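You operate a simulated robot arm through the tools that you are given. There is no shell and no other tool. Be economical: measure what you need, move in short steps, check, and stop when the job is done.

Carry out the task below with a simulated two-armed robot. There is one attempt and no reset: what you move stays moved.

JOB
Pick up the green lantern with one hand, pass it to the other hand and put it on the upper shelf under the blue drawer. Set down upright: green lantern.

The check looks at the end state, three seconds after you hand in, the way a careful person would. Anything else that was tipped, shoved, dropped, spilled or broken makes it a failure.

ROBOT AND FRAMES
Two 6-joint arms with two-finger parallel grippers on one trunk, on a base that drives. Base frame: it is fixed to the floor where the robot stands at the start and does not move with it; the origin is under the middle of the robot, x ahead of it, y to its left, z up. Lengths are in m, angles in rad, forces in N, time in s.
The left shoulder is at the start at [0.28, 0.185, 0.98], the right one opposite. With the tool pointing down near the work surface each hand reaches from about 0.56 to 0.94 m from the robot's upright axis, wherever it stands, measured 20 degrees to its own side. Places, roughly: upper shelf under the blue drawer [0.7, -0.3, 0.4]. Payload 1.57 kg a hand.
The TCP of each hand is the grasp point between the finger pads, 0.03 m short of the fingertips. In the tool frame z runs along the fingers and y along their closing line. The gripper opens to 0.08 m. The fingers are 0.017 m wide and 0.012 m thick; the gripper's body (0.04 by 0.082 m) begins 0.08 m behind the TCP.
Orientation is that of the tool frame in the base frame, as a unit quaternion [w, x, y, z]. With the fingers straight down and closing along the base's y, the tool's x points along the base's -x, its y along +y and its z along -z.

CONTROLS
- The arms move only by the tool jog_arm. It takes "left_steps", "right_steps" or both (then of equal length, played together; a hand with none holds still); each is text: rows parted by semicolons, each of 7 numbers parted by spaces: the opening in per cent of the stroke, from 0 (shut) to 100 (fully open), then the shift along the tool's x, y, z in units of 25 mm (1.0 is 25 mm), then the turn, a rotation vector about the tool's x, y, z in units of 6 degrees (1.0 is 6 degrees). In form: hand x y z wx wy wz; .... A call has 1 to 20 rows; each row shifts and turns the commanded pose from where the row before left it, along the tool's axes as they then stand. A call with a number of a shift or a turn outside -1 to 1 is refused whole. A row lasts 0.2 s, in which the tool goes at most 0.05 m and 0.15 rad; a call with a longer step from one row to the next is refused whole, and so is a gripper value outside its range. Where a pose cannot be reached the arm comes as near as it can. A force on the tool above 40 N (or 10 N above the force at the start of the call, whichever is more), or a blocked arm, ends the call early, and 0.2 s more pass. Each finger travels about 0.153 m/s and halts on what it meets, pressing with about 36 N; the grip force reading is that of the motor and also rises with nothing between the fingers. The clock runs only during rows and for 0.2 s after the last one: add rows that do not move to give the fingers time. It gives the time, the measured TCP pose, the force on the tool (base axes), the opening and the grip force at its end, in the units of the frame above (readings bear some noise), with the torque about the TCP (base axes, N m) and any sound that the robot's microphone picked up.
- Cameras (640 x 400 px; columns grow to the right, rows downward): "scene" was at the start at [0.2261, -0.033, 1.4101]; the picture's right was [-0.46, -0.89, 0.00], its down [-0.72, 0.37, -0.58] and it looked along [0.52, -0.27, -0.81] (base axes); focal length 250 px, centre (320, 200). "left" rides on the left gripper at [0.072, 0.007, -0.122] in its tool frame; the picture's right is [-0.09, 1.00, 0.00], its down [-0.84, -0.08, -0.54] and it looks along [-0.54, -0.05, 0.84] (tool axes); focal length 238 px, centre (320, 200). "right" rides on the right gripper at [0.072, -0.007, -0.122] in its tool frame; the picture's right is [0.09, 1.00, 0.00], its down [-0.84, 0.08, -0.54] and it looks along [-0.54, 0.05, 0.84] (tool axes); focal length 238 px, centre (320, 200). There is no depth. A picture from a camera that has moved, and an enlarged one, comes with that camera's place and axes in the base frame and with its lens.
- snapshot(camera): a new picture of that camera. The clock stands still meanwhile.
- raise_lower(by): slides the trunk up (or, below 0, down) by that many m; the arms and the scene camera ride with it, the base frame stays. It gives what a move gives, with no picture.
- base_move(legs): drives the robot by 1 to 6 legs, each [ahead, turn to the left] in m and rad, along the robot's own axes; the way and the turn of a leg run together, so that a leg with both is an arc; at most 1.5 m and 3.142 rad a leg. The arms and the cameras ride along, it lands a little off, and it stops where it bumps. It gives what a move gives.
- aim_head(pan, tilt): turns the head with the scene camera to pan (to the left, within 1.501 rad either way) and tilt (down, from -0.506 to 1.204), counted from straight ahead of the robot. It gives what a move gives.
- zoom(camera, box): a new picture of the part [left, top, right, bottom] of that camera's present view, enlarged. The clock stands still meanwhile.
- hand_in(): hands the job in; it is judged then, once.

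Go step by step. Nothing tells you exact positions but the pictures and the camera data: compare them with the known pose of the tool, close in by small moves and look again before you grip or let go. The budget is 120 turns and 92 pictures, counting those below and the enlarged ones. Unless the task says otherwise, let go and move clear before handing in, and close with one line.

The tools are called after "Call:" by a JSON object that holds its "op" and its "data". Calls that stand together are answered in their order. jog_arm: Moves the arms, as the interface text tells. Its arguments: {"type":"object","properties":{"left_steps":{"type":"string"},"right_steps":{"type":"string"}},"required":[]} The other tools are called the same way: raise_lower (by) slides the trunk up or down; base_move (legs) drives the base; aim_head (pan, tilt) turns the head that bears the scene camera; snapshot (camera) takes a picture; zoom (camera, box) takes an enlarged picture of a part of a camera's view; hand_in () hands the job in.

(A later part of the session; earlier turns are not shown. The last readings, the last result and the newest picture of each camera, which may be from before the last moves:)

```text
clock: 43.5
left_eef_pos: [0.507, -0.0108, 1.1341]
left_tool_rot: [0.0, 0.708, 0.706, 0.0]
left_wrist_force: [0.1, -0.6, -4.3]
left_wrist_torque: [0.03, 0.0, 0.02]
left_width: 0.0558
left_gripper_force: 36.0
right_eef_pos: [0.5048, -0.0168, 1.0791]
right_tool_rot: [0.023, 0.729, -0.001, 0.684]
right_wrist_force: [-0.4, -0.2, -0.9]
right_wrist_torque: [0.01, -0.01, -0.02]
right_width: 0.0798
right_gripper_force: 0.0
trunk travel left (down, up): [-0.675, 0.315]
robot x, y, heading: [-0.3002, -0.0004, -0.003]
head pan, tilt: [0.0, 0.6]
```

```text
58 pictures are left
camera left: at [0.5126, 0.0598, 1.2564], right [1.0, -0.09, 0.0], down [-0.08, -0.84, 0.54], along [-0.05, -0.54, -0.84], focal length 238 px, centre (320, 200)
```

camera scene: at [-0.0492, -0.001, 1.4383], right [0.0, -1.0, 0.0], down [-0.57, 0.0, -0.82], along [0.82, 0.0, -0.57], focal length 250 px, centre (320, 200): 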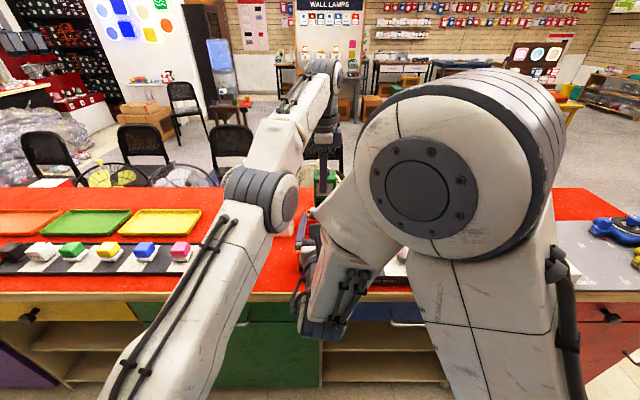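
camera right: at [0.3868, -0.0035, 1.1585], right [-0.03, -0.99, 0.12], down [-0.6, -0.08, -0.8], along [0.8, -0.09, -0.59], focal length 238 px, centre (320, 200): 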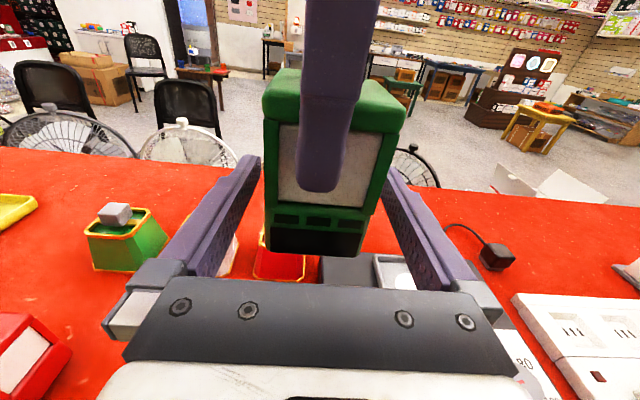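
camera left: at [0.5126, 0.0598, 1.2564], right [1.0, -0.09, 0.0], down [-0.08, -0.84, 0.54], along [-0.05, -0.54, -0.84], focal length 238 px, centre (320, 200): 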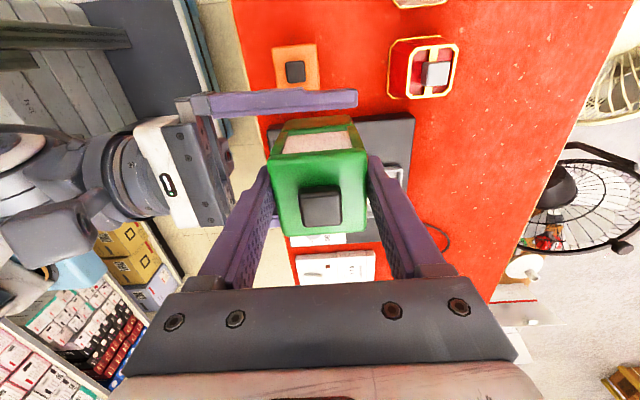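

The lantern sits between the right fingers, below the left fingertips. Nudge 3 mm and close the right hand.

Call:
{"op": "jog_arm", "data": {"right_steps": "100 0 -0.13 0 0 0 0; 100 0 0 0 0 0 0; 70 0 0 0 0 0 0; 50 0 0 0 0 0 0; 30 0 0 0 0 0 0; 10 0 0 0 0 0 0; 0 0 0 0 0 0 0; 0 0 0 0 0 0 0; 0 0 0 0 0 0 0"}}

Call:
{"op": "snapshot", "data": {"camera": "right"}}

```text
clock: 45.5
left_eef_pos: [0.5047, -0.0116, 1.1338]
left_tool_rot: [0.0, 0.708, 0.707, 0.0]
left_wrist_force: [4.8, 9.4, -4.9]
left_wrist_torque: [-0.17, 0.08, -1.14]
left_width: 0.0559
left_gripper_force: 36.1
right_eef_pos: [0.5026, -0.0133, 1.0787]
right_tool_rot: [0.023, 0.728, -0.002, 0.685]
right_wrist_force: [-4.2, -9.5, 0.6]
right_wrist_torque: [0.68, -0.31, 1.13]
right_width: 0.0564
right_gripper_force: 36.2
trunk travel left (down, up): [-0.675, 0.315]
robot x, y, heading: [-0.2988, -0.0001, -0.008]
head pan, tilt: [0.0, 0.6]
```

```text
57 pictures are left
camera right: at [0.3867, -0.0013, 1.1587], right [-0.03, -0.99, 0.12], down [-0.59, -0.08, -0.8], along [0.8, -0.09, -0.59], focal length 238 px, centre (320, 200)
```

right: 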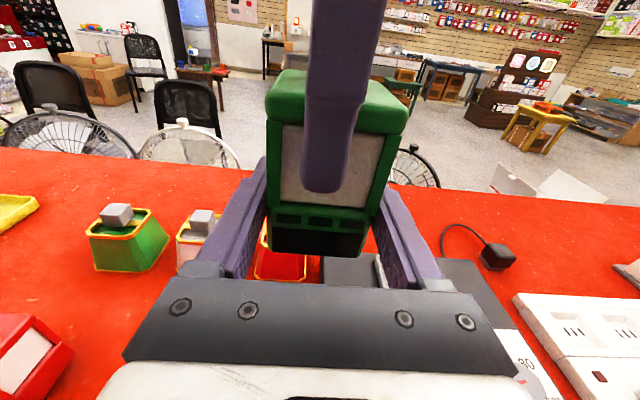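

Both hands hold it. Open the left hand and slide it away to the left (+y), free of the lantern.

Call:
{"op": "jog_arm", "data": {"left_steps": "20 0 0 0 0 0 0; 40 0 0 0 0 0 0; 60 0 0 0 0 0 0; 80 0 0 0 0 0 0; 100 0 0 0 0 0 0; 100 0 0 0 0 0 0; 100 0 0 0 0 0 0"}}

Call:
{"op": "snapshot", "data": {"camera": "left"}}

```text
clock: 47.1
left_eef_pos: [0.5059, -0.0111, 1.1342]
left_tool_rot: [0.001, 0.707, 0.707, 0.0]
left_wrist_force: [-0.2, 0.0, 0.7]
left_wrist_torque: [-0.02, -0.01, -0.01]
left_width: 0.0799
left_gripper_force: 0.1
right_eef_pos: [0.5047, -0.0143, 1.0789]
right_tool_rot: [0.023, 0.728, -0.001, 0.685]
right_wrist_force: [-0.3, 0.8, 0.5]
right_wrist_torque: [-0.02, 0.02, -0.02]
right_width: 0.0559
right_gripper_force: 35.7
trunk travel left (down, up): [-0.675, 0.315]
robot x, y, heading: [-0.3001, -0.0022, 0.003]
head pan, tilt: [0.0, 0.6]
```

```text
56 pictures are left
camera left: at [0.5125, 0.0598, 1.2565], right [1.0, -0.09, 0.0], down [-0.08, -0.84, 0.54], along [-0.05, -0.54, -0.84], focal length 238 px, centre (320, 200)
```

left: 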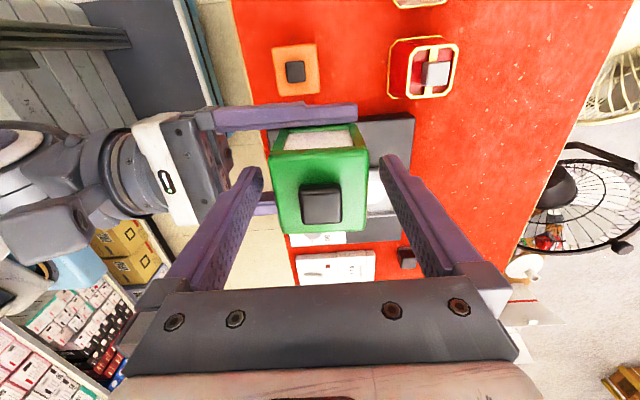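

Left is open with clearance; slide it away.

Call:
{"op": "jog_arm", "data": {"left_steps": "100 0.3 0 0 0 0 0; 100 0.6 0 0 0 0 0; 100 0.8 0 0 0 0 0; 100 0.8 0 0 0 0 0; 100 0.8 0 0 0 0 0; 100 0.8 0 0 0 0 0; 100 0.8 0 0 0 0 0; 100 0.8 0 0 0 0 0; 100 0.8 0 0 0 0 0; 100 0.8 0 0 0 0 0; 100 0.8 0 0 0 0 0; 100 0.8 0 0 0 0 0; 100 0 0 0 0 0 0"}}

Call:
{"op": "snapshot", "data": {"camera": "right"}}

Call:
{"op": "snapshot", "data": {"camera": "left"}}

```text
clock: 49.9
left_eef_pos: [0.5055, 0.2125, 1.133]
left_tool_rot: [0.0, 0.708, 0.706, 0.0]
left_wrist_force: [-0.3, 0.2, -0.1]
left_wrist_torque: [0.0, 0.02, 0.02]
left_width: 0.08
left_gripper_force: 0.2
right_eef_pos: [0.504, -0.0148, 1.0805]
right_tool_rot: [0.022, 0.728, -0.001, 0.685]
right_wrist_force: [0.8, 0.2, 0.7]
right_wrist_torque: [-0.02, 0.01, -0.02]
right_width: 0.0558
right_gripper_force: 35.8
trunk travel left (down, up): [-0.675, 0.315]
robot x, y, heading: [-0.298, 0.0025, -0.003]
head pan, tilt: [0.0, 0.6]
```

```text
55 pictures are left
camera right: at [0.3867, -0.001, 1.1587], right [-0.03, -0.99, 0.12], down [-0.6, -0.08, -0.8], along [0.8, -0.09, -0.59], focal length 238 px, centre (320, 200)
```

right: 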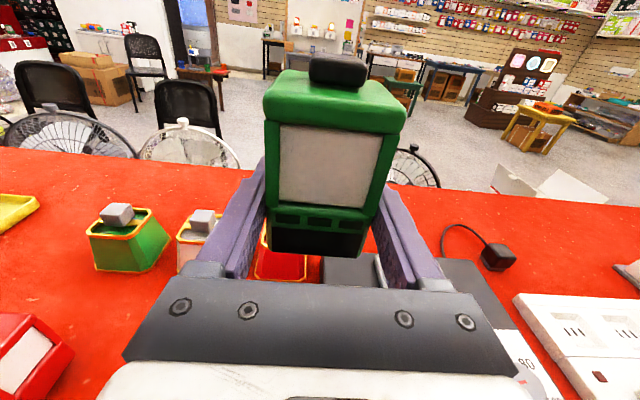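

```text
54 pictures are left
camera left: at [0.5126, 0.283, 1.2563], right [1.0, -0.09, 0.0], down [-0.08, -0.84, 0.54], along [-0.05, -0.54, -0.84], focal length 238 px, centre (320, 200)
```

left: 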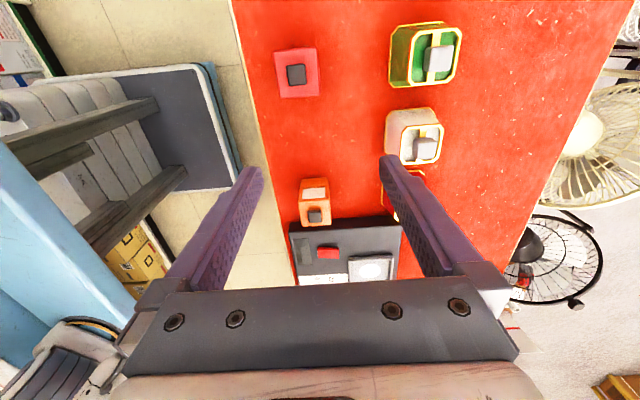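

The right hand now holds the lantern securely. I retract both hands off the table toward the robot before lowering.

Call:
{"op": "jog_arm", "data": {"left_steps": "100 0.1 -0.8 0 0 0 0; 100 0.1 -0.8 0 0 0 0; 100 0.1 -0.8 0 0 0 0; 100 0.1 -0.8 0 0 0 0; 100 0 -0.8 0 0 0 0; 100 0 -0.8 0 0 0 0; 100 0 -0.8 0 0 0 0; 100 0 -0.8 0 0 0 0; 100 0 -0.8 0 0 0 0; 100 0 -0.8 0 0 0 0; 100 0 -0.8 0 0 0 0; 100 0 -0.8 0 0 0 0; 100 0 -0.8 0 0 0 0; 100 0 -0.8 0 0 0 0", "right_steps": "0 0 0 -0.5 0 0 0; 0 0 0 -0.5 0 0 0; 0 0 0 -0.5 0 0 0; 0 0 0 -0.5 0 0 0; 0 0 0 -0.5 0 0 0; 0 0 0 -0.5 0 0 0; 0 0 0 -0.5 0 0 0; 0 0 0 -0.5 0 0 0; 0 0 0 -0.5 0 0 0; 0 0 0 -0.5 0 0 0; 0 0 0 -0.5 0 0 0; 0 0 0 -0.5 0 0 0; 0 0 0 -0.5 0 0 0; 0 0 0 -0.5 0 0 0"}}

Call:
{"op": "aim_head", "data": {"pan": 0.0, "tilt": 1.0}}

Call:
{"op": "snapshot", "data": {"camera": "scene"}}

Call:
{"op": "snapshot", "data": {"camera": "right"}}

```text
clock: 52.9
left_eef_pos: [0.2263, 0.2217, 1.1329]
left_tool_rot: [-0.001, 0.708, 0.706, -0.001]
left_wrist_force: [0.5, 0.0, 0.3]
left_wrist_torque: [0.01, 0.0, -0.01]
left_width: 0.0801
left_gripper_force: 0.1
right_eef_pos: [0.3425, 0.0099, 1.0914]
right_tool_rot: [0.024, 0.729, -0.002, 0.684]
right_wrist_force: [1.2, 0.7, -3.9]
right_wrist_torque: [0.0, 0.05, 0.02]
right_width: 0.0562
right_gripper_force: 36.4
right hand out of reach, approached as far as the arm can: row 12, 13, 14
trunk travel left (down, up): [-0.675, 0.315]
robot x, y, heading: [-0.2987, 0.0011, 0.0]
head pan, tilt: [0.0, 0.6]
```

```text
clock: 53.7
left_eef_pos: [0.2262, 0.2225, 1.1335]
left_tool_rot: [0.0, 0.707, 0.707, 0.0]
left_wrist_force: [0.1, 0.2, 0.3]
left_wrist_torque: [0.01, 0.01, 0.03]
left_width: 0.08
left_gripper_force: 0.0
right_eef_pos: [0.3436, 0.0091, 1.0914]
right_tool_rot: [0.023, 0.729, 0.0, 0.684]
right_wrist_force: [-0.7, -0.1, -4.8]
right_wrist_torque: [0.03, 0.0, 0.01]
right_width: 0.0563
right_gripper_force: 36.1
trunk travel left (down, up): [-0.675, 0.315]
robot x, y, heading: [-0.2972, -0.0013, -0.004]
head pan, tilt: [0.0, 1.0]
```

```text
53 pictures are left
camera scene: at [-0.0679, -0.0009, 1.4064], right [0.0, -1.0, 0.0], down [-0.84, 0.0, -0.54], along [0.54, 0.0, -0.84], focal length 250 px, centre (320, 200)
```

scene: 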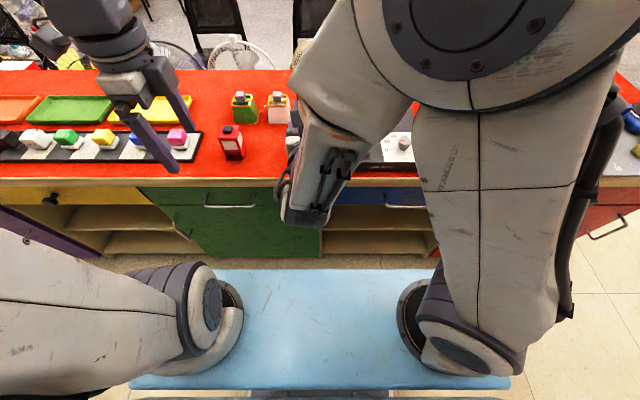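

```text
52 pictures are left
camera right: at [0.2257, 0.0232, 1.1704], right [-0.03, -0.99, 0.12], down [-0.6, -0.08, -0.8], along [0.8, -0.1, -0.59], focal length 238 px, centre (320, 200)
```

right: 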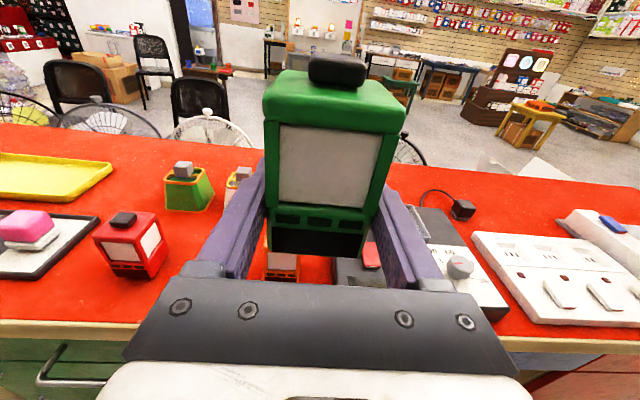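

The right arm is at its fold limit (x=0.343). Raising the hand relative to the shoulder should allow more retraction; I'll go up ~0.1 m and back ~0.06 m.

Call:
{"op": "jog_arm", "data": {"right_steps": "0 0.6 0 0 0 0 0; 0 0.6 0 0 0 0 0; 0 0.6 0 0 0 0 0; 0 0.6 0 0 0 0 0; 0 0.6 0 0 0 0 0; 0 0.6 0 0 0 0 0; 0 0.6 0 0 0 0 0; 0 0 0 -0.5 0 0 0; 0 0 0 -0.5 0 0 0; 0 0 0 -0.5 0 0 0; 0 0 0 -0.5 0 0 0; 0 0 0 0 0 0 0"}}

```text
clock: 56.3
left_eef_pos: [0.2265, 0.2232, 1.1327]
left_tool_rot: [0.0, 0.707, 0.707, 0.0]
left_wrist_force: [1.1, -1.2, 0.8]
left_wrist_torque: [-0.03, -0.01, -0.01]
left_width: 0.0798
left_gripper_force: 0.1
right_eef_pos: [0.2992, 0.0152, 1.2005]
right_tool_rot: [0.023, 0.728, -0.002, 0.686]
right_wrist_force: [-0.5, 0.3, -4.1]
right_wrist_torque: [-0.01, 0.02, -0.01]
right_width: 0.0559
right_gripper_force: 35.8
trunk travel left (down, up): [-0.675, 0.315]
robot x, y, heading: [-0.2981, -0.0003, -0.004]
head pan, tilt: [0.0, 1.0]
```

That works: x=0.299, z=1.20. Now try shifting toward y≈-0.12 (in front of the bay) and a bit more back.

Call:
{"op": "jog_arm", "data": {"right_steps": "0 0 0.5 -0.3 0 0 0; 0 0 0.5 -0.3 0 0 0; 0 0 0.5 0 0 0 0; 0 0 0.5 0 0 0 0; 0 0 0.5 0 0 0 0; 0 0 0.5 0 0 0 0; 0 0 0.5 0 0 0 0; 0 0 0.5 0 0 0 0; 0 0 0.5 0 0 0 0; 0 0 0.5 0 0 0 0; 0 0 0 0 0 0 0"}}

```text
clock: 58.7
left_eef_pos: [0.2273, 0.2226, 1.1319]
left_tool_rot: [0.0, 0.708, 0.707, 0.001]
left_wrist_force: [0.3, 0.1, -0.3]
left_wrist_torque: [-0.01, 0.01, 0.01]
left_width: 0.0797
left_gripper_force: 0.0
right_eef_pos: [0.3144, -0.0482, 1.2343]
right_tool_rot: [0.023, 0.729, -0.001, 0.684]
right_wrist_force: [0.1, -0.1, -4.4]
right_wrist_torque: [0.0, 0.02, 0.01]
right_width: 0.056
right_gripper_force: 36.0
right hand out of reach, approached as far as the arm can: row 2, 3, 4, 5, 6, 7, 8, 9, 10
trunk travel left (down, up): [-0.675, 0.315]
robot x, y, heading: [-0.3014, 0.0041, -0.004]
head pan, tilt: [0.0, 1.0]
```

Too close to the shoulder there, so I'll restore the compact pose and shift the whole robot sideways by manoeuvring the base (everything is well above the table).

Call:
{"op": "jog_arm", "data": {"right_steps": "0 0 -0.6 0 0 0 0; 0 0 -0.6 0 0 0 0; 0 0 -0.6 0 0 0 0; 0 -0.4 -0.5 0 0 0 0; 0 -0.4 0 -0.3 0 0 0; 0 -0.4 0 -0.3 0 0 0; 0 -0.3 0 -0.3 0 0 0; 0 0 0 0 0 0 0"}}

Call:
{"op": "base_move", "data": {"legs": [[0.17, -0.45], [0, 0.9], [-0.16, -0.45]]}}

```text
clock: 60.5
left_eef_pos: [0.2255, 0.2232, 1.1332]
left_tool_rot: [0.0, 0.708, 0.706, 0.0]
left_wrist_force: [-0.2, 0.2, 0.7]
left_wrist_torque: [-0.02, 0.05, 0.01]
left_width: 0.08
left_gripper_force: 0.1
right_eef_pos: [0.2927, 0.0089, 1.1955]
right_tool_rot: [0.023, 0.728, -0.001, 0.685]
right_wrist_force: [0.2, 0.4, -4.2]
right_wrist_torque: [-0.01, -0.01, -0.03]
right_width: 0.0556
right_gripper_force: 36.3
trunk travel left (down, up): [-0.675, 0.315]
robot x, y, heading: [-0.2995, 0.0012, -0.006]
head pan, tilt: [0.0, 1.0]
```

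```text
clock: 65.9
left_eef_pos: [0.2376, 0.1516, 1.133]
left_tool_rot: [0.0, 0.707, 0.707, 0.0]
left_wrist_force: [-0.1, 0.4, 0.6]
left_wrist_torque: [0.03, 0.0, 0.01]
left_width: 0.08
left_gripper_force: 0.1
right_eef_pos: [0.3033, -0.061, 1.1962]
right_tool_rot: [0.021, 0.729, 0.002, 0.685]
right_wrist_force: [-0.7, -0.1, -4.1]
right_wrist_torque: [0.01, -0.01, 0.0]
right_width: 0.0555
right_gripper_force: 35.5
trunk travel left (down, up): [-0.675, 0.315]
robot x, y, heading: [-0.2843, -0.0782, -0.007]
head pan, tilt: [0.0, 1.0]
```

Shift worked cleanly (−0.08 m). Once more.

Call:
{"op": "base_move", "data": {"legs": [[0.16, -0.45], [0, 0.9], [-0.165, -0.45]]}}

Call:
{"op": "aim_head", "data": {"pan": 0.3, "tilt": 1.0}}

Call:
{"op": "snapshot", "data": {"camera": "scene"}}

Call:
{"op": "snapshot", "data": {"camera": "left"}}

```text
clock: 71.4
left_eef_pos: [0.232, 0.0774, 1.1329]
left_tool_rot: [0.001, 0.71, 0.705, 0.0]
left_wrist_force: [0.3, 0.8, -0.7]
left_wrist_torque: [-0.02, 0.01, 0.02]
left_width: 0.0799
left_gripper_force: 0.0
right_eef_pos: [0.2977, -0.1355, 1.1966]
right_tool_rot: [0.023, 0.729, -0.001, 0.684]
right_wrist_force: [1.5, -0.4, -3.8]
right_wrist_torque: [0.0, 0.05, 0.01]
right_width: 0.0558
right_gripper_force: 35.8
trunk travel left (down, up): [-0.675, 0.315]
robot x, y, heading: [-0.2964, -0.147, -0.01]
head pan, tilt: [0.0, 1.0]
stopped in leg 3: the robot was blocked; the commanded pose is now the measured one
```

```text
clock: 72.2
left_eef_pos: [0.2322, 0.0782, 1.1331]
left_tool_rot: [0.001, 0.709, 0.706, 0.0]
left_wrist_force: [-0.2, 0.3, -0.4]
left_wrist_torque: [0.0, 0.01, -0.01]
left_width: 0.0798
left_gripper_force: 0.0
right_eef_pos: [0.2973, -0.1369, 1.1948]
right_tool_rot: [0.023, 0.729, -0.002, 0.684]
right_wrist_force: [0.2, 0.2, -4.8]
right_wrist_torque: [-0.01, 0.01, 0.02]
right_width: 0.0559
right_gripper_force: 35.7
trunk travel left (down, up): [-0.675, 0.315]
robot x, y, heading: [-0.2945, -0.1442, -0.01]
head pan, tilt: [0.3, 1.0]
```

```text
51 pictures are left
camera scene: at [-0.0656, -0.1269, 1.4063], right [0.28, -0.96, 0.0], down [-0.81, -0.24, -0.54], along [0.52, 0.15, -0.84], focal length 250 px, centre (320, 200)
```

scene: 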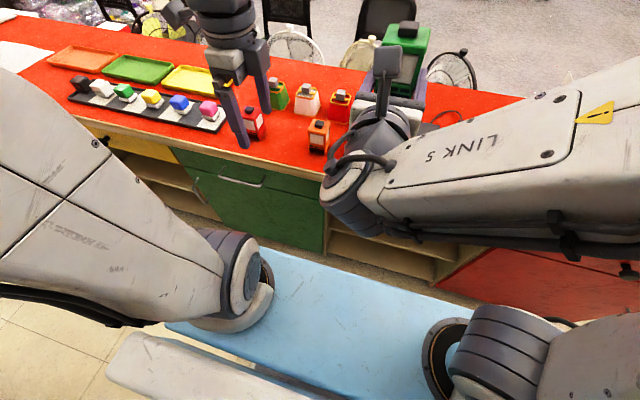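

```text
50 pictures are left
camera left: at [0.2393, 0.1484, 1.2562], right [1.0, -0.1, 0.0], down [-0.08, -0.84, 0.54], along [-0.05, -0.54, -0.84], focal length 238 px, centre (320, 200)
```

left: 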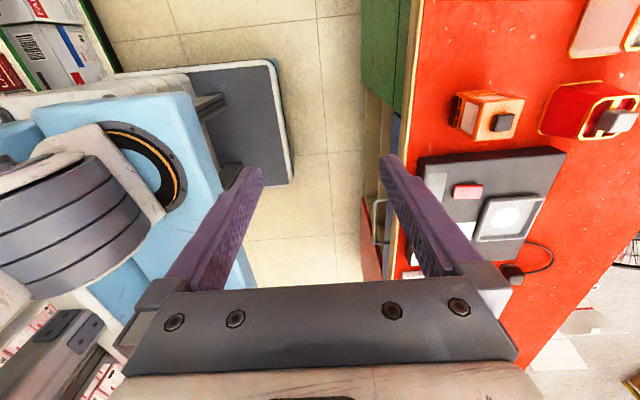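

Both hands are in front of the table edge and the lantern is at y≈-0.137, inside the bay's width. Lower the trunk in stages.

Call:
{"op": "raise_lower", "data": {"by": -0.3}}

Call:
{"op": "snapshot", "data": {"camera": "scene"}}

Call:
{"op": "snapshot", "data": {"camera": "right"}}

Call:
{"op": "snapshot", "data": {"camera": "left"}}

```text
clock: 75.2
left_eef_pos: [0.2318, 0.0762, 0.8316]
left_tool_rot: [0.0, 0.709, 0.706, 0.0]
left_wrist_force: [-0.5, 0.8, 0.2]
left_wrist_torque: [0.01, -0.02, 0.0]
left_width: 0.0798
left_gripper_force: 0.1
right_eef_pos: [0.2981, -0.1362, 0.896]
right_tool_rot: [0.023, 0.729, -0.001, 0.685]
right_wrist_force: [-0.7, -0.5, -4.0]
right_wrist_torque: [-0.03, 0.04, 0.02]
right_width: 0.056
right_gripper_force: 35.9
trunk travel left (down, up): [-0.375, 0.615]
robot x, y, heading: [-0.2921, -0.1485, -0.01]
head pan, tilt: [0.3, 1.0]
```

```text
49 pictures are left
camera scene: at [-0.0656, -0.1268, 1.1064], right [0.28, -0.96, 0.0], down [-0.81, -0.24, -0.54], along [0.52, 0.15, -0.84], focal length 250 px, centre (320, 200)
```

scene: 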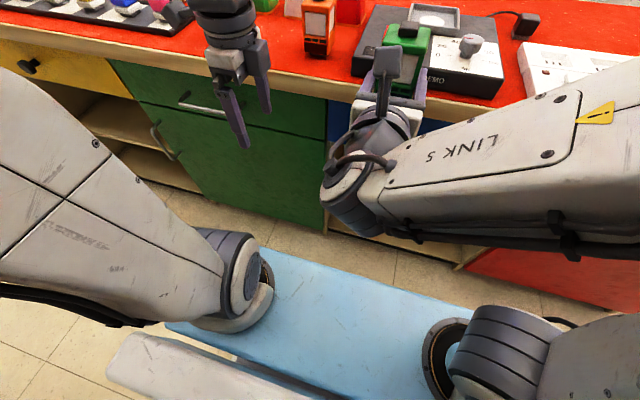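

```text
48 pictures are left
camera right: at [0.18, -0.1227, 0.9753], right [-0.03, -0.99, 0.12], down [-0.6, -0.08, -0.8], along [0.8, -0.1, -0.59], focal length 238 px, centre (320, 200)
```

right: 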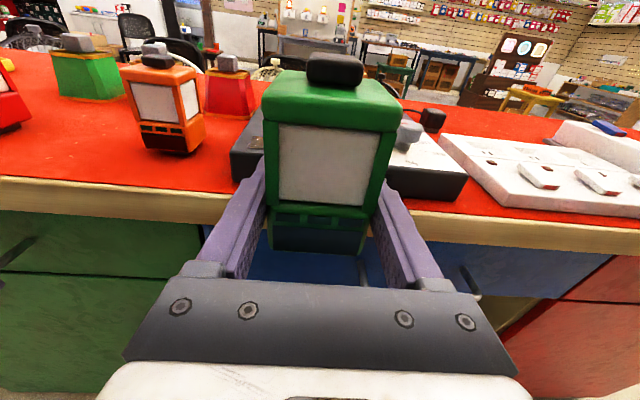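

```text
47 pictures are left
camera left: at [0.2392, 0.1484, 0.9563], right [1.0, -0.1, 0.0], down [-0.08, -0.84, 0.54], along [-0.05, -0.54, -0.84], focal length 238 px, centre (320, 200)
```

left: 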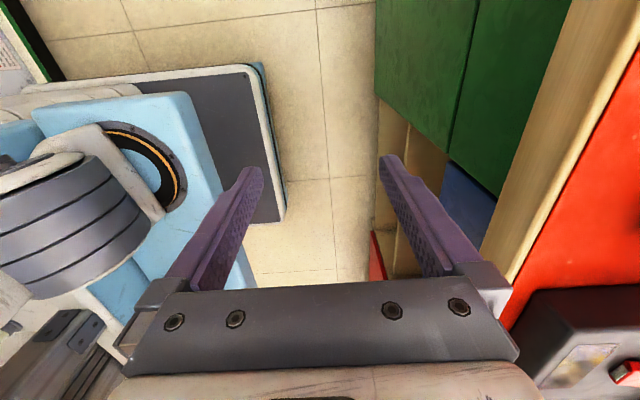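

Clear so far. Continue lowering by 0.2 and look again.

Call:
{"op": "raise_lower", "data": {"by": -0.2}}

Call:
{"op": "snapshot", "data": {"camera": "right"}}

Call:
{"op": "snapshot", "data": {"camera": "left"}}

Call:
{"op": "snapshot", "data": {"camera": "scene"}}

```text
clock: 77.3
left_eef_pos: [0.233, 0.0768, 0.6337]
left_tool_rot: [0.001, 0.709, 0.705, 0.0]
left_wrist_force: [0.0, 0.4, 0.3]
left_wrist_torque: [0.01, 0.04, 0.03]
left_width: 0.0799
left_gripper_force: 0.0
right_eef_pos: [0.2974, -0.1366, 0.6959]
right_tool_rot: [0.023, 0.729, -0.001, 0.684]
right_wrist_force: [0.1, -0.7, -4.2]
right_wrist_torque: [0.0, -0.01, 0.0]
right_width: 0.0558
right_gripper_force: 35.8
trunk travel left (down, up): [-0.175, 0.815]
robot x, y, heading: [-0.2907, -0.1466, -0.011]
head pan, tilt: [0.3, 1.0]
```

```text
46 pictures are left
camera right: at [0.18, -0.1227, 0.7753], right [-0.03, -0.99, 0.12], down [-0.6, -0.08, -0.8], along [0.8, -0.1, -0.59], focal length 238 px, centre (320, 200)
```

right: 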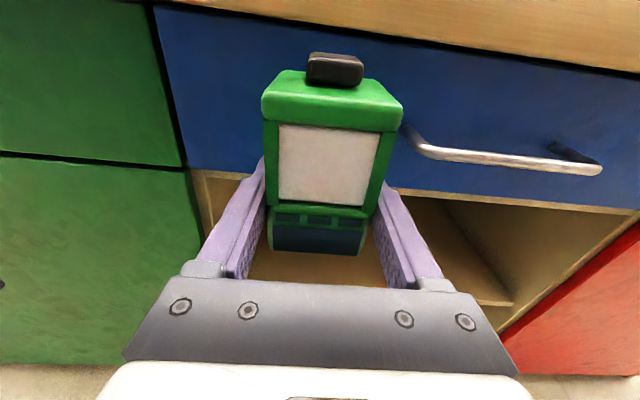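

```text
45 pictures are left
camera left: at [0.2392, 0.1484, 0.7563], right [1.0, -0.1, 0.0], down [-0.08, -0.84, 0.54], along [-0.05, -0.54, -0.84], focal length 238 px, centre (320, 200)
```

left: 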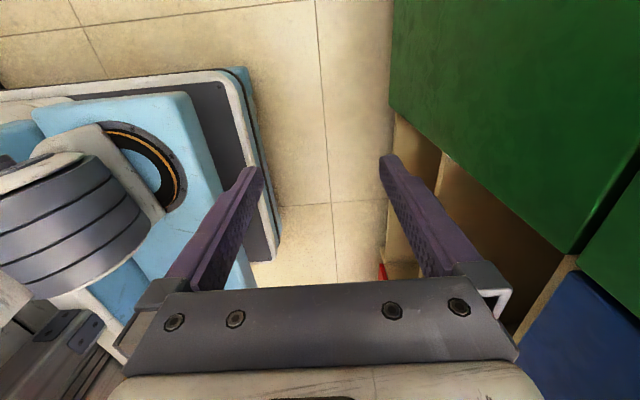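

```text
44 pictures are left
camera scene: at [-0.0657, -0.1268, 0.9064], right [0.28, -0.96, 0.0], down [-0.81, -0.24, -0.54], along [0.52, 0.15, -0.84], focal length 250 px, centre (320, 200)
```

scene: 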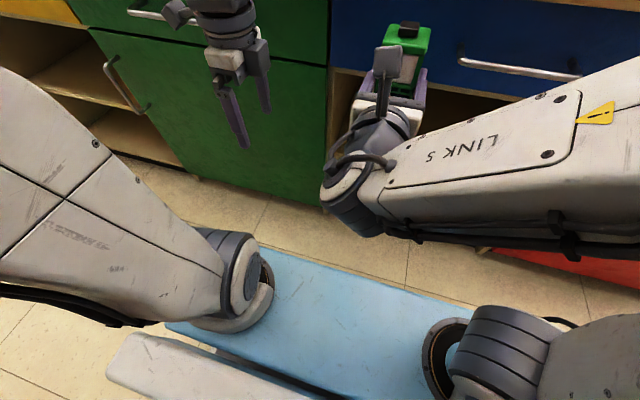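

Good clearance from drawer and handle. Lower the rest of the travel.

Call:
{"op": "raise_lower", "data": {"by": -0.17}}

Call:
{"op": "snapshot", "data": {"camera": "right"}}

Call:
{"op": "aim_head", "data": {"pan": 0.0, "tilt": 0.7}}

Call:
{"op": "snapshot", "data": {"camera": "scene"}}

```text
clock: 79.3
left_eef_pos: [0.2324, 0.0769, 0.4623]
left_tool_rot: [0.0, 0.709, 0.705, 0.0]
left_wrist_force: [-0.6, -0.4, 1.0]
left_wrist_torque: [0.02, 0.02, 0.0]
left_width: 0.0801
left_gripper_force: 0.0
right_eef_pos: [0.2968, -0.1367, 0.5258]
right_tool_rot: [0.022, 0.728, 0.0, 0.685]
right_wrist_force: [-0.1, -0.2, -4.7]
right_wrist_torque: [0.04, 0.0, 0.04]
right_width: 0.0555
right_gripper_force: 35.9
trunk travel left (down, up): [-0.005, 0.985]
robot x, y, heading: [-0.2942, -0.1456, -0.009]
head pan, tilt: [0.3, 1.0]
```

```text
43 pictures are left
camera right: at [0.1799, -0.1227, 0.6053], right [-0.03, -0.99, 0.12], down [-0.6, -0.08, -0.8], along [0.8, -0.1, -0.59], focal length 238 px, centre (320, 200)
```

right: 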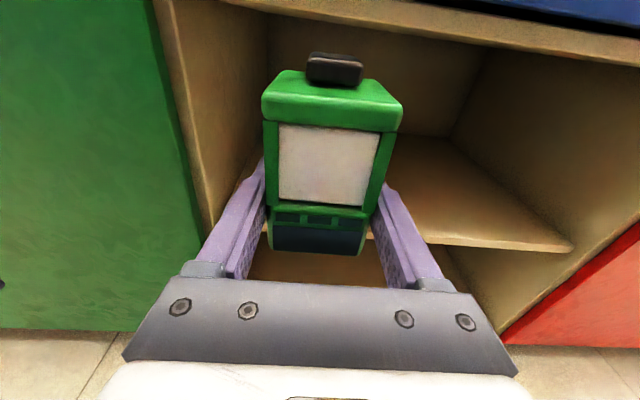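

```text
clock: 80.1
left_eef_pos: [0.2316, 0.0774, 0.4625]
left_tool_rot: [0.0, 0.709, 0.705, 0.0]
left_wrist_force: [-0.5, 0.4, 0.1]
left_wrist_torque: [0.03, 0.0, -0.01]
left_width: 0.0798
left_gripper_force: 0.0
right_eef_pos: [0.2974, -0.1359, 0.526]
right_tool_rot: [0.024, 0.729, -0.002, 0.684]
right_wrist_force: [-0.3, 0.8, -3.9]
right_wrist_torque: [0.0, 0.02, 0.0]
right_width: 0.0559
right_gripper_force: 36.2
trunk travel left (down, up): [-0.005, 0.985]
robot x, y, heading: [-0.2973, -0.1467, -0.006]
head pan, tilt: [0.0, 0.7]
```

```text
42 pictures are left
camera scene: at [-0.0476, -0.1476, 0.7596], right [-0.01, -1.0, 0.0], down [-0.64, 0.01, -0.76], along [0.76, -0.01, -0.64], focal length 250 px, centre (320, 200)
```

scene: 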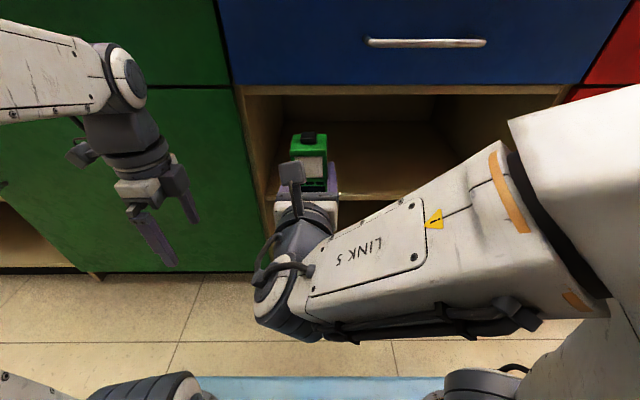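

The bay opening is ≈z 0.405–0.62, lantern currently spans ≈0.504–0.61. I'll move forward slightly and lower the hand ~6 cm so it enters with clearance on both sides.

Call:
{"op": "jog_arm", "data": {"right_steps": "0 0 0 0.5 0 0 0; 0 0 0 0.5 0 0 0; 0 -0.4 0 0.1 0 0 0; 0 -0.4 0 0.1 0 0 0; 0 -0.5 0 0.1 0 0 0; 0 -0.5 0 0 0 0 0; 0 -0.4 0 0 0 0 0; 0 0 0 0 0 0 0"}}

Call:
{"op": "snapshot", "data": {"camera": "right"}}

Call:
{"op": "snapshot", "data": {"camera": "scene"}}

```text
clock: 81.9
left_eef_pos: [0.2316, 0.0779, 0.4627]
left_tool_rot: [0.001, 0.708, 0.706, 0.0]
left_wrist_force: [-0.4, 0.0, 0.1]
left_wrist_torque: [-0.02, -0.01, -0.01]
left_width: 0.08
left_gripper_force: 0.2
right_eef_pos: [0.3281, -0.1365, 0.47]
right_tool_rot: [0.024, 0.729, -0.002, 0.684]
right_wrist_force: [-0.2, -0.2, -3.7]
right_wrist_torque: [0.02, 0.03, -0.01]
right_width: 0.0558
right_gripper_force: 36.2
trunk travel left (down, up): [-0.005, 0.985]
robot x, y, heading: [-0.2935, -0.1486, -0.012]
head pan, tilt: [0.0, 0.7]
```

```text
41 pictures are left
camera right: at [0.21, -0.1233, 0.5493], right [-0.03, -0.99, 0.12], down [-0.6, -0.08, -0.8], along [0.8, -0.1, -0.59], focal length 238 px, centre (320, 200)
```

right: 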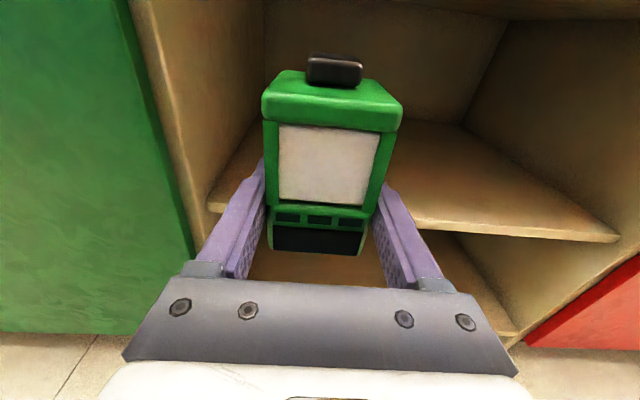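

```text
40 pictures are left
camera scene: at [-0.0475, -0.1476, 0.7597], right [-0.01, -1.0, 0.0], down [-0.64, 0.01, -0.76], along [0.76, -0.01, -0.64], focal length 250 px, centre (320, 200)
```

scene: 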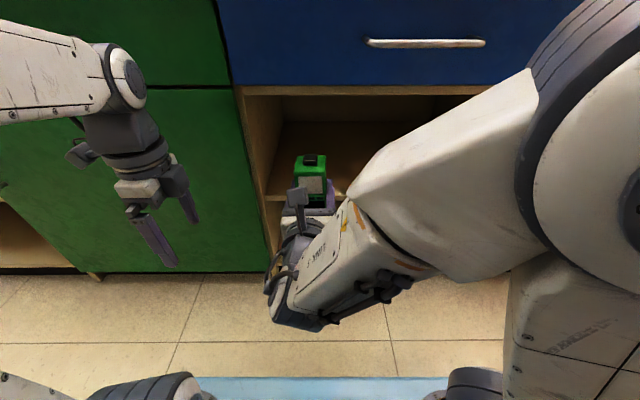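

Lantern bottom is ≈0.45, ~4 cm above the shelf, and centred at y≈-0.137 (left wall ≈-0.03). Advance into the bay by extending the arm, checking partway.

Call:
{"op": "jog_arm", "data": {"right_steps": "0 0 0 0.5 0 0 0; 0 0 0 0.5 0 0 0; 0 0 0 0.5 0 0 0; 0 0 0 0.5 0 0 0; 0 0 0 0.5 0 0 0; 0 0 0 0.5 0 0 0; 0 0 0 0 0 0 0"}}

Call:
{"op": "snapshot", "data": {"camera": "right"}}

Call:
{"op": "snapshot", "data": {"camera": "scene"}}

```text
clock: 83.5
left_eef_pos: [0.2324, 0.078, 0.4632]
left_tool_rot: [0.001, 0.709, 0.705, 0.0]
left_wrist_force: [0.2, 0.0, 0.0]
left_wrist_torque: [-0.03, -0.01, -0.01]
left_width: 0.0799
left_gripper_force: 0.0
right_eef_pos: [0.402, -0.1419, 0.4656]
right_tool_rot: [0.023, 0.728, -0.002, 0.685]
right_wrist_force: [-0.3, 0.2, -3.8]
right_wrist_torque: [0.06, 0.01, -0.03]
right_width: 0.0556
right_gripper_force: 36.2
trunk travel left (down, up): [-0.005, 0.985]
robot x, y, heading: [-0.2964, -0.1455, -0.008]
head pan, tilt: [0.0, 0.7]
```

```text
39 pictures are left
camera right: at [0.2847, -0.1282, 0.5446], right [-0.03, -0.99, 0.12], down [-0.6, -0.08, -0.8], along [0.8, -0.1, -0.59], focal length 238 px, centre (320, 200)
```

right: 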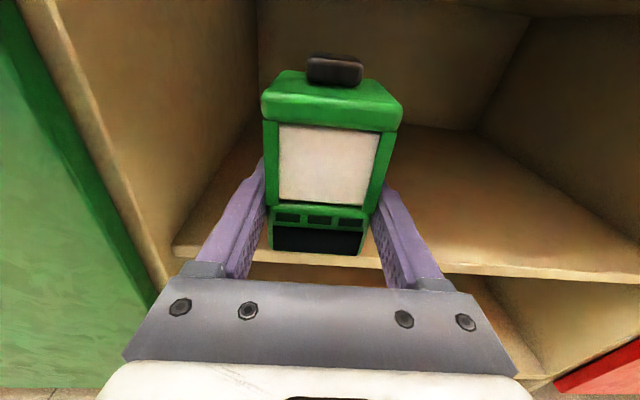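

```text
38 pictures are left
camera scene: at [-0.0475, -0.1476, 0.7597], right [-0.01, -1.0, 0.0], down [-0.64, 0.01, -0.76], along [0.76, -0.01, -0.64], focal length 250 px, centre (320, 200)
```

scene: 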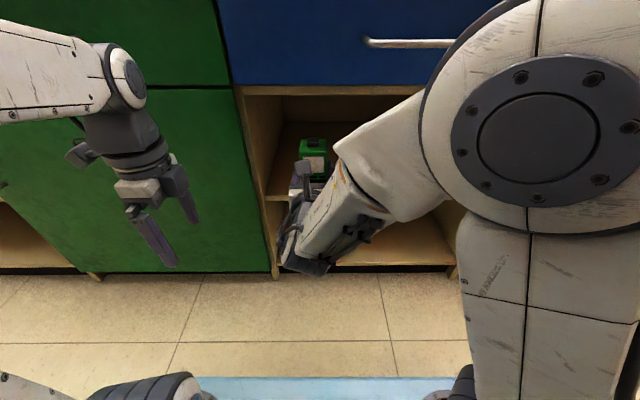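

I need a more accurate shelf height before setting down; zoom both views.

Call:
{"op": "zoom", "data": {"camera": "scene", "box": [230, 80, 350, 280]}}

Call:
{"op": "zoom", "data": {"camera": "right", "box": [140, 200, 640, 400]}}

```text
2.00 times, centred on (290, 180) of scene
camera zoom: at [-0.0475, -0.1476, 0.7597], right [-0.01, -1.0, 0.0], down [-0.64, 0.01, -0.76], along [0.76, -0.01, -0.64], focal length 499 px, centre (380, 240)
```

zoom: 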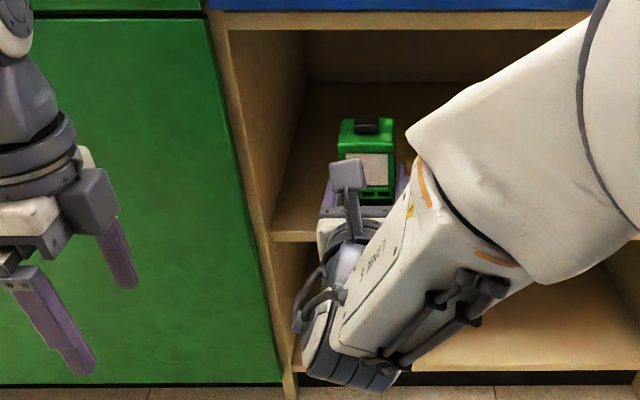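

```text
1.28 times, centred on (390, 300) of right
camera zoom: at [0.2847, -0.1282, 0.5446], right [-0.03, -0.99, 0.12], down [-0.6, -0.08, -0.8], along [0.8, -0.1, -0.59], focal length 305 px, centre (230, 72)
```

zoom: 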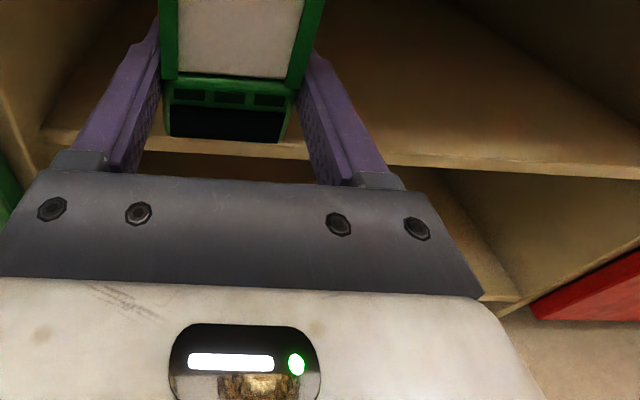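

Refined estimate: cabinet/shelf front edge is at x≈0.45 and the shelf top at z≈0.36, so there's more room and I need to go deeper. Advance another 0.125 m.

Call:
{"op": "jog_arm", "data": {"right_steps": "0 0 0 0.5 0 0 0; 0 0 0 0.5 0 0 0; 0 0 0 0.5 0 0 0; 0 0 0 0.5 0 0 0; 0 0 0 0.5 0 0 0; 0 0 0 0.5 0 0 0; 0 0 0 0.5 0 0 0; 0 0 0 0.5 0 0 0; 0 0 0 0.5 0 0 0; 0 0 0 0.5 0 0 0; 0 0 0 0 0 0 0"}}

Call:
{"op": "snapshot", "data": {"camera": "right"}}

Call:
{"op": "snapshot", "data": {"camera": "scene"}}

```text
clock: 85.9
left_eef_pos: [0.2315, 0.0782, 0.4633]
left_tool_rot: [0.001, 0.709, 0.705, 0.0]
left_wrist_force: [-0.6, 0.0, -0.6]
left_wrist_torque: [-0.01, 0.03, -0.01]
left_width: 0.0799
left_gripper_force: 0.1
right_eef_pos: [0.5263, -0.1458, 0.4574]
right_tool_rot: [0.024, 0.729, -0.002, 0.685]
right_wrist_force: [0.1, 0.3, -3.4]
right_wrist_torque: [-0.05, 0.02, -0.03]
right_width: 0.0556
right_gripper_force: 35.8
trunk travel left (down, up): [-0.005, 0.985]
robot x, y, heading: [-0.2929, -0.1468, -0.01]
head pan, tilt: [0.0, 0.7]
```

```text
35 pictures are left
camera right: at [0.4088, -0.1332, 0.5359], right [-0.03, -0.99, 0.12], down [-0.6, -0.08, -0.8], along [0.8, -0.1, -0.59], focal length 238 px, centre (320, 200)
```

right: 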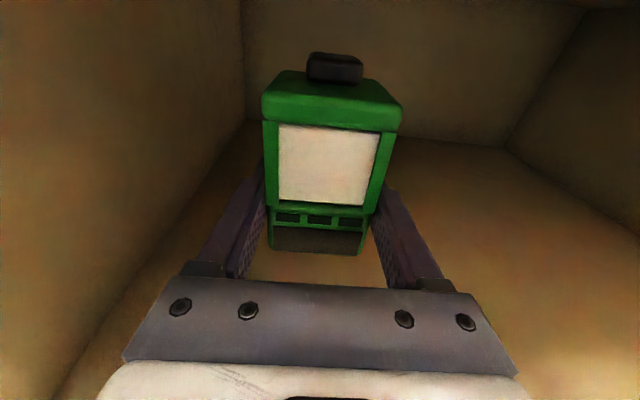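

```text
34 pictures are left
camera scene: at [-0.0475, -0.1476, 0.7597], right [-0.01, -1.0, 0.0], down [-0.64, 0.01, -0.76], along [0.76, -0.01, -0.64], focal length 250 px, centre (320, 200)
```

scene: 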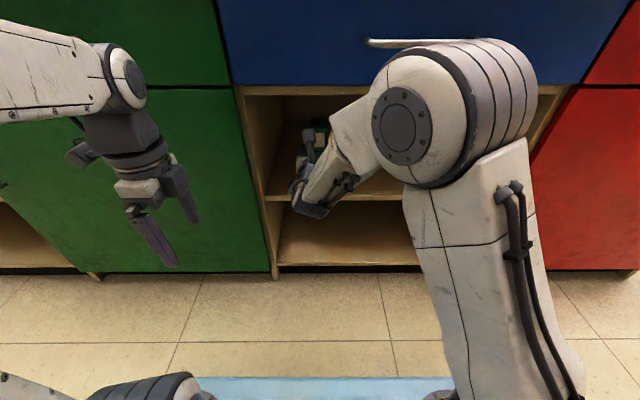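

The lantern is inside, over the shelf. Lower it 5 cm, then feel for contact.

Call:
{"op": "jog_arm", "data": {"right_steps": "0 -0.3 0 0 0 0 0; 0 -0.3 0 0 0 0 0; 0 -0.3 0 0 0 0 0; 0 -0.3 0 0 0 0 0; 0 -0.3 0 0 0 0 0; 0 -0.3 0 0 0 0 0; 0 0 0 0 0 0 0"}}

Call:
{"op": "snapshot", "data": {"camera": "right"}}

Call:
{"op": "zoom", "data": {"camera": "scene", "box": [240, 80, 400, 240]}}

```text
clock: 87.5
left_eef_pos: [0.2323, 0.0776, 0.4641]
left_tool_rot: [0.0, 0.709, 0.705, 0.0]
left_wrist_force: [-0.4, 0.2, -1.1]
left_wrist_torque: [0.03, 0.02, 0.0]
left_width: 0.0797
left_gripper_force: 0.0
right_eef_pos: [0.524, -0.1471, 0.4108]
right_tool_rot: [0.024, 0.729, -0.002, 0.685]
right_wrist_force: [0.2, 0.1, -5.1]
right_wrist_torque: [0.0, 0.01, -0.03]
right_width: 0.0558
right_gripper_force: 36.6
trunk travel left (down, up): [-0.005, 0.985]
robot x, y, heading: [-0.2952, -0.1446, -0.014]
head pan, tilt: [0.0, 0.7]
```

```text
33 pictures are left
camera right: at [0.4064, -0.1337, 0.4907], right [-0.03, -0.99, 0.12], down [-0.6, -0.08, -0.8], along [0.8, -0.1, -0.59], focal length 238 px, centre (320, 200)
```

right: 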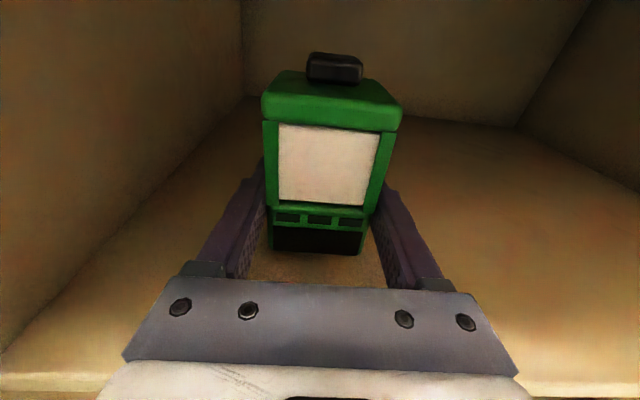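

```text
2.50 times, centred on (320, 160) of scene
camera zoom: at [-0.0475, -0.1476, 0.7597], right [-0.01, -1.0, 0.0], down [-0.64, 0.01, -0.76], along [0.76, -0.01, -0.64], focal length 624 px, centre (320, 300)
```

zoom: 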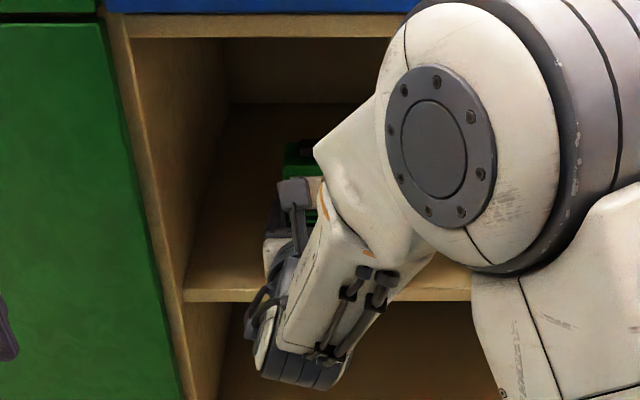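

Both views now agree: shelf top z≈0.358, front edge x≈0.446. The lantern's bottom is ≈3 cm above it; descend slowly until contact.

Call:
{"op": "jog_arm", "data": {"right_steps": "0 -0.2 0 0 0 0 0; 0 -0.2 0 0 0 0 0; 0 -0.2 0 0 0 0 0; 0 -0.2 0 0 0 0 0; 0 -0.1 0 0 0 0 0; 0 0 0 0 0 0 0"}}

Call:
{"op": "snapshot", "data": {"camera": "right"}}

```text
clock: 88.9
left_eef_pos: [0.2301, 0.0773, 0.4639]
left_tool_rot: [0.001, 0.709, 0.705, 0.001]
left_wrist_force: [0.4, -0.7, 0.0]
left_wrist_torque: [-0.02, -0.02, -0.02]
left_width: 0.0799
left_gripper_force: 0.0
right_eef_pos: [0.5235, -0.1483, 0.3941]
right_tool_rot: [0.021, 0.724, -0.002, 0.69]
right_wrist_force: [4.2, 0.8, 27.4]
right_wrist_torque: [0.54, -0.1, -0.02]
right_width: 0.0555
right_gripper_force: 36.0
trunk travel left (down, up): [-0.005, 0.985]
robot x, y, heading: [-0.2944, -0.1428, -0.012]
head pan, tilt: [0.0, 0.7]
```

```text
31 pictures are left
camera right: at [0.4043, -0.1343, 0.4722], right [-0.03, -0.99, 0.12], down [-0.58, -0.08, -0.81], along [0.81, -0.09, -0.58], focal length 238 px, centre (320, 200)
```

right: 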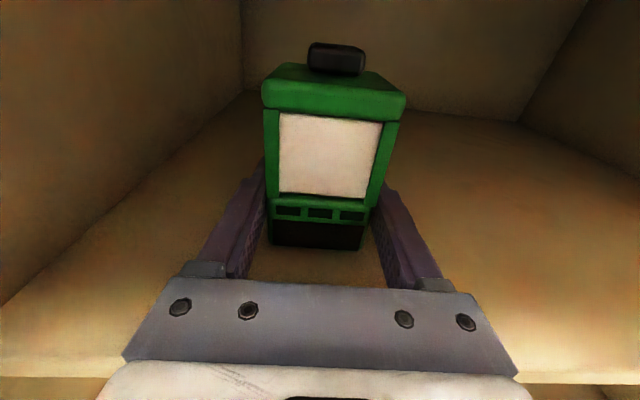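

Contact made (≈+30 N at TCP z=0.394), so the lantern is on the shelf. Relieve the pressure a bit before releasing.

Call:
{"op": "jog_arm", "data": {"right_steps": "0 0.1 0 0 0 0 0; 0 0.1 0 0 0 0 0; 0 0 0 0 0 0 0"}}

Call:
{"op": "zoom", "data": {"camera": "right", "box": [220, 20, 440, 270]}}

```text
clock: 89.7
left_eef_pos: [0.232, 0.0766, 0.4624]
left_tool_rot: [0.001, 0.709, 0.705, 0.0]
left_wrist_force: [0.5, -0.5, -1.0]
left_wrist_torque: [-0.03, 0.04, 0.02]
left_width: 0.0803
left_gripper_force: 0.0
right_eef_pos: [0.5219, -0.1471, 0.3943]
right_tool_rot: [0.023, 0.728, -0.001, 0.685]
right_wrist_force: [7.4, 1.6, 11.1]
right_wrist_torque: [0.31, -0.57, -0.08]
right_width: 0.0558
right_gripper_force: 36.2
trunk travel left (down, up): [-0.005, 0.985]
robot x, y, heading: [-0.2942, -0.1459, -0.009]
head pan, tilt: [0.0, 0.7]
```

```text
1.60 times, centred on (330, 145) of right
camera zoom: at [0.4047, -0.1342, 0.4738], right [-0.03, -0.99, 0.12], down [-0.59, -0.08, -0.8], along [0.8, -0.1, -0.59], focal length 381 px, centre (304, 288)
```

zoom: 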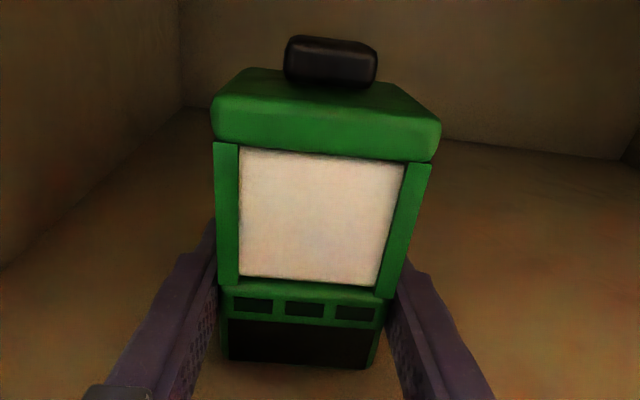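

Nearly relieved. A bit more lift, then open the right hand gently.

Call:
{"op": "jog_arm", "data": {"right_steps": "0 0.08 0 0 0 0 0; 0 0 0 0 0 0 0; 0 0 0 0 0 0 0"}}

Call:
{"op": "jog_arm", "data": {"right_steps": "68 0 0 0 0 0 0; 72 0 0 0 0 0 0; 78 0 0 0 0 0 0; 85 0 0 0 0 0 0; 92 0 0 0 0 0 0; 100 0 0 0 0 0 0; 100 0 0 0 0 0 0"}}

Call:
{"op": "snapshot", "data": {"camera": "right"}}

```text
clock: 90.5
left_eef_pos: [0.2315, 0.0775, 0.4621]
left_tool_rot: [0.0, 0.709, 0.705, 0.0]
left_wrist_force: [-0.2, 0.6, -0.4]
left_wrist_torque: [-0.01, -0.02, 0.04]
left_width: 0.08
left_gripper_force: 0.0
right_eef_pos: [0.5219, -0.1477, 0.3945]
right_tool_rot: [0.024, 0.73, -0.001, 0.683]
right_wrist_force: [-0.3, 2.8, 0.2]
right_wrist_torque: [0.21, -0.09, 0.05]
right_width: 0.0559
right_gripper_force: 36.2
trunk travel left (down, up): [-0.005, 0.985]
robot x, y, heading: [-0.2962, -0.1425, -0.012]
head pan, tilt: [0.0, 0.7]
```

```text
clock: 92.1
left_eef_pos: [0.2325, 0.0778, 0.4623]
left_tool_rot: [0.001, 0.709, 0.705, 0.001]
left_wrist_force: [0.0, 0.5, 0.0]
left_wrist_torque: [-0.02, 0.02, 0.03]
left_width: 0.0801
left_gripper_force: 0.0
right_eef_pos: [0.5224, -0.1478, 0.3955]
right_tool_rot: [0.023, 0.728, -0.002, 0.685]
right_wrist_force: [-0.2, -0.2, -0.2]
right_wrist_torque: [0.0, -0.01, 0.01]
right_width: 0.0801
right_gripper_force: 0.0
trunk travel left (down, up): [-0.005, 0.985]
robot x, y, heading: [-0.2934, -0.1434, -0.009]
head pan, tilt: [0.0, 0.7]
```

```text
29 pictures are left
camera right: at [0.4047, -0.1346, 0.4757], right [-0.03, -0.99, 0.12], down [-0.6, -0.08, -0.8], along [0.8, -0.1, -0.59], focal length 238 px, centre (320, 200)
```

right: 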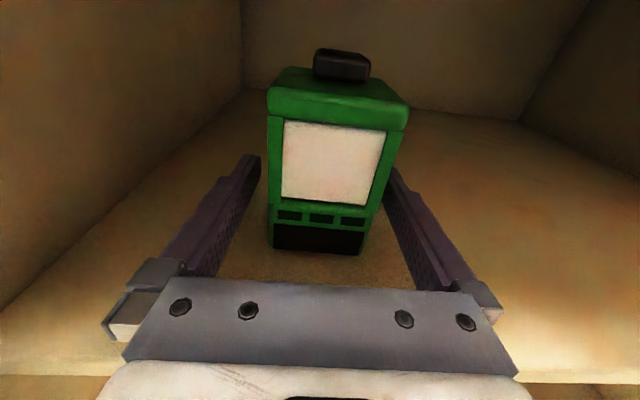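

Released; the lantern stands on the shelf. Withdraw the hand straight back.

Call:
{"op": "jog_arm", "data": {"right_steps": "100 0 0 -0.3 0 0 0; 100 0 0 -0.4 0 0 0; 100 0 0 -0.5 0 0 0; 100 0 0 -0.5 0 0 0; 100 0 0 -0.5 0 0 0; 100 0 0 -0.5 0 0 0; 100 0 0 -0.5 0 0 0; 100 0 0 -0.5 0 0 0; 100 0 0 0 0 0 0"}}

Call:
{"op": "snapshot", "data": {"camera": "right"}}

Call:
{"op": "snapshot", "data": {"camera": "scene"}}

```text
clock: 94.1
left_eef_pos: [0.232, 0.0771, 0.4635]
left_tool_rot: [0.001, 0.709, 0.706, 0.0]
left_wrist_force: [-0.4, 0.0, 0.6]
left_wrist_torque: [-0.03, -0.01, 0.01]
left_width: 0.0799
left_gripper_force: 0.0
right_eef_pos: [0.4306, -0.1444, 0.4027]
right_tool_rot: [0.024, 0.729, -0.001, 0.684]
right_wrist_force: [0.0, -0.3, -1.2]
right_wrist_torque: [0.02, 0.01, 0.0]
right_width: 0.0799
right_gripper_force: 0.1
trunk travel left (down, up): [-0.005, 0.985]
robot x, y, heading: [-0.2962, -0.1474, -0.008]
head pan, tilt: [0.0, 0.7]
```

```text
28 pictures are left
camera right: at [0.3122, -0.1313, 0.4815], right [-0.03, -0.99, 0.12], down [-0.6, -0.08, -0.8], along [0.8, -0.1, -0.59], focal length 238 px, centre (320, 200)
```

right: 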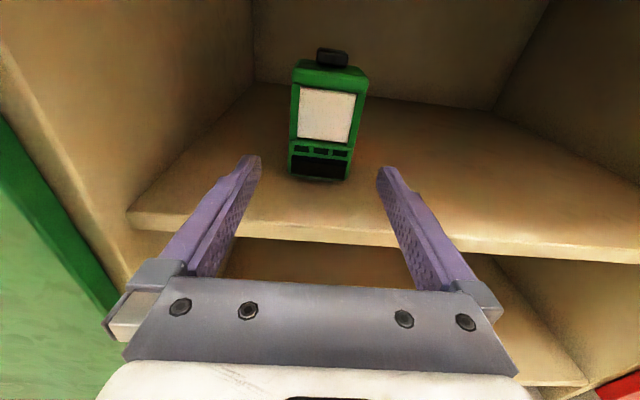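

```text
27 pictures are left
camera scene: at [-0.0476, -0.1476, 0.7597], right [-0.01, -1.0, 0.0], down [-0.64, 0.01, -0.76], along [0.76, -0.01, -0.64], focal length 250 px, centre (320, 200)
```

scene: 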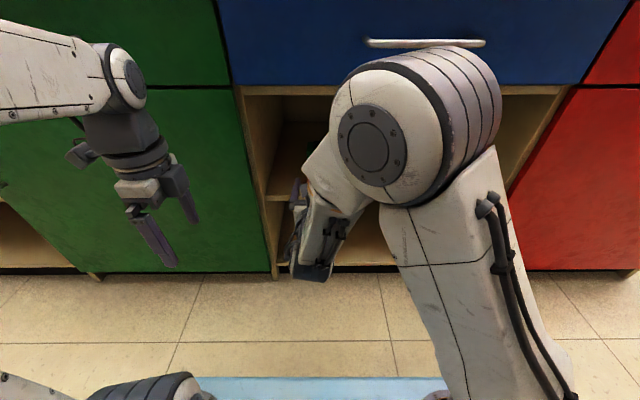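

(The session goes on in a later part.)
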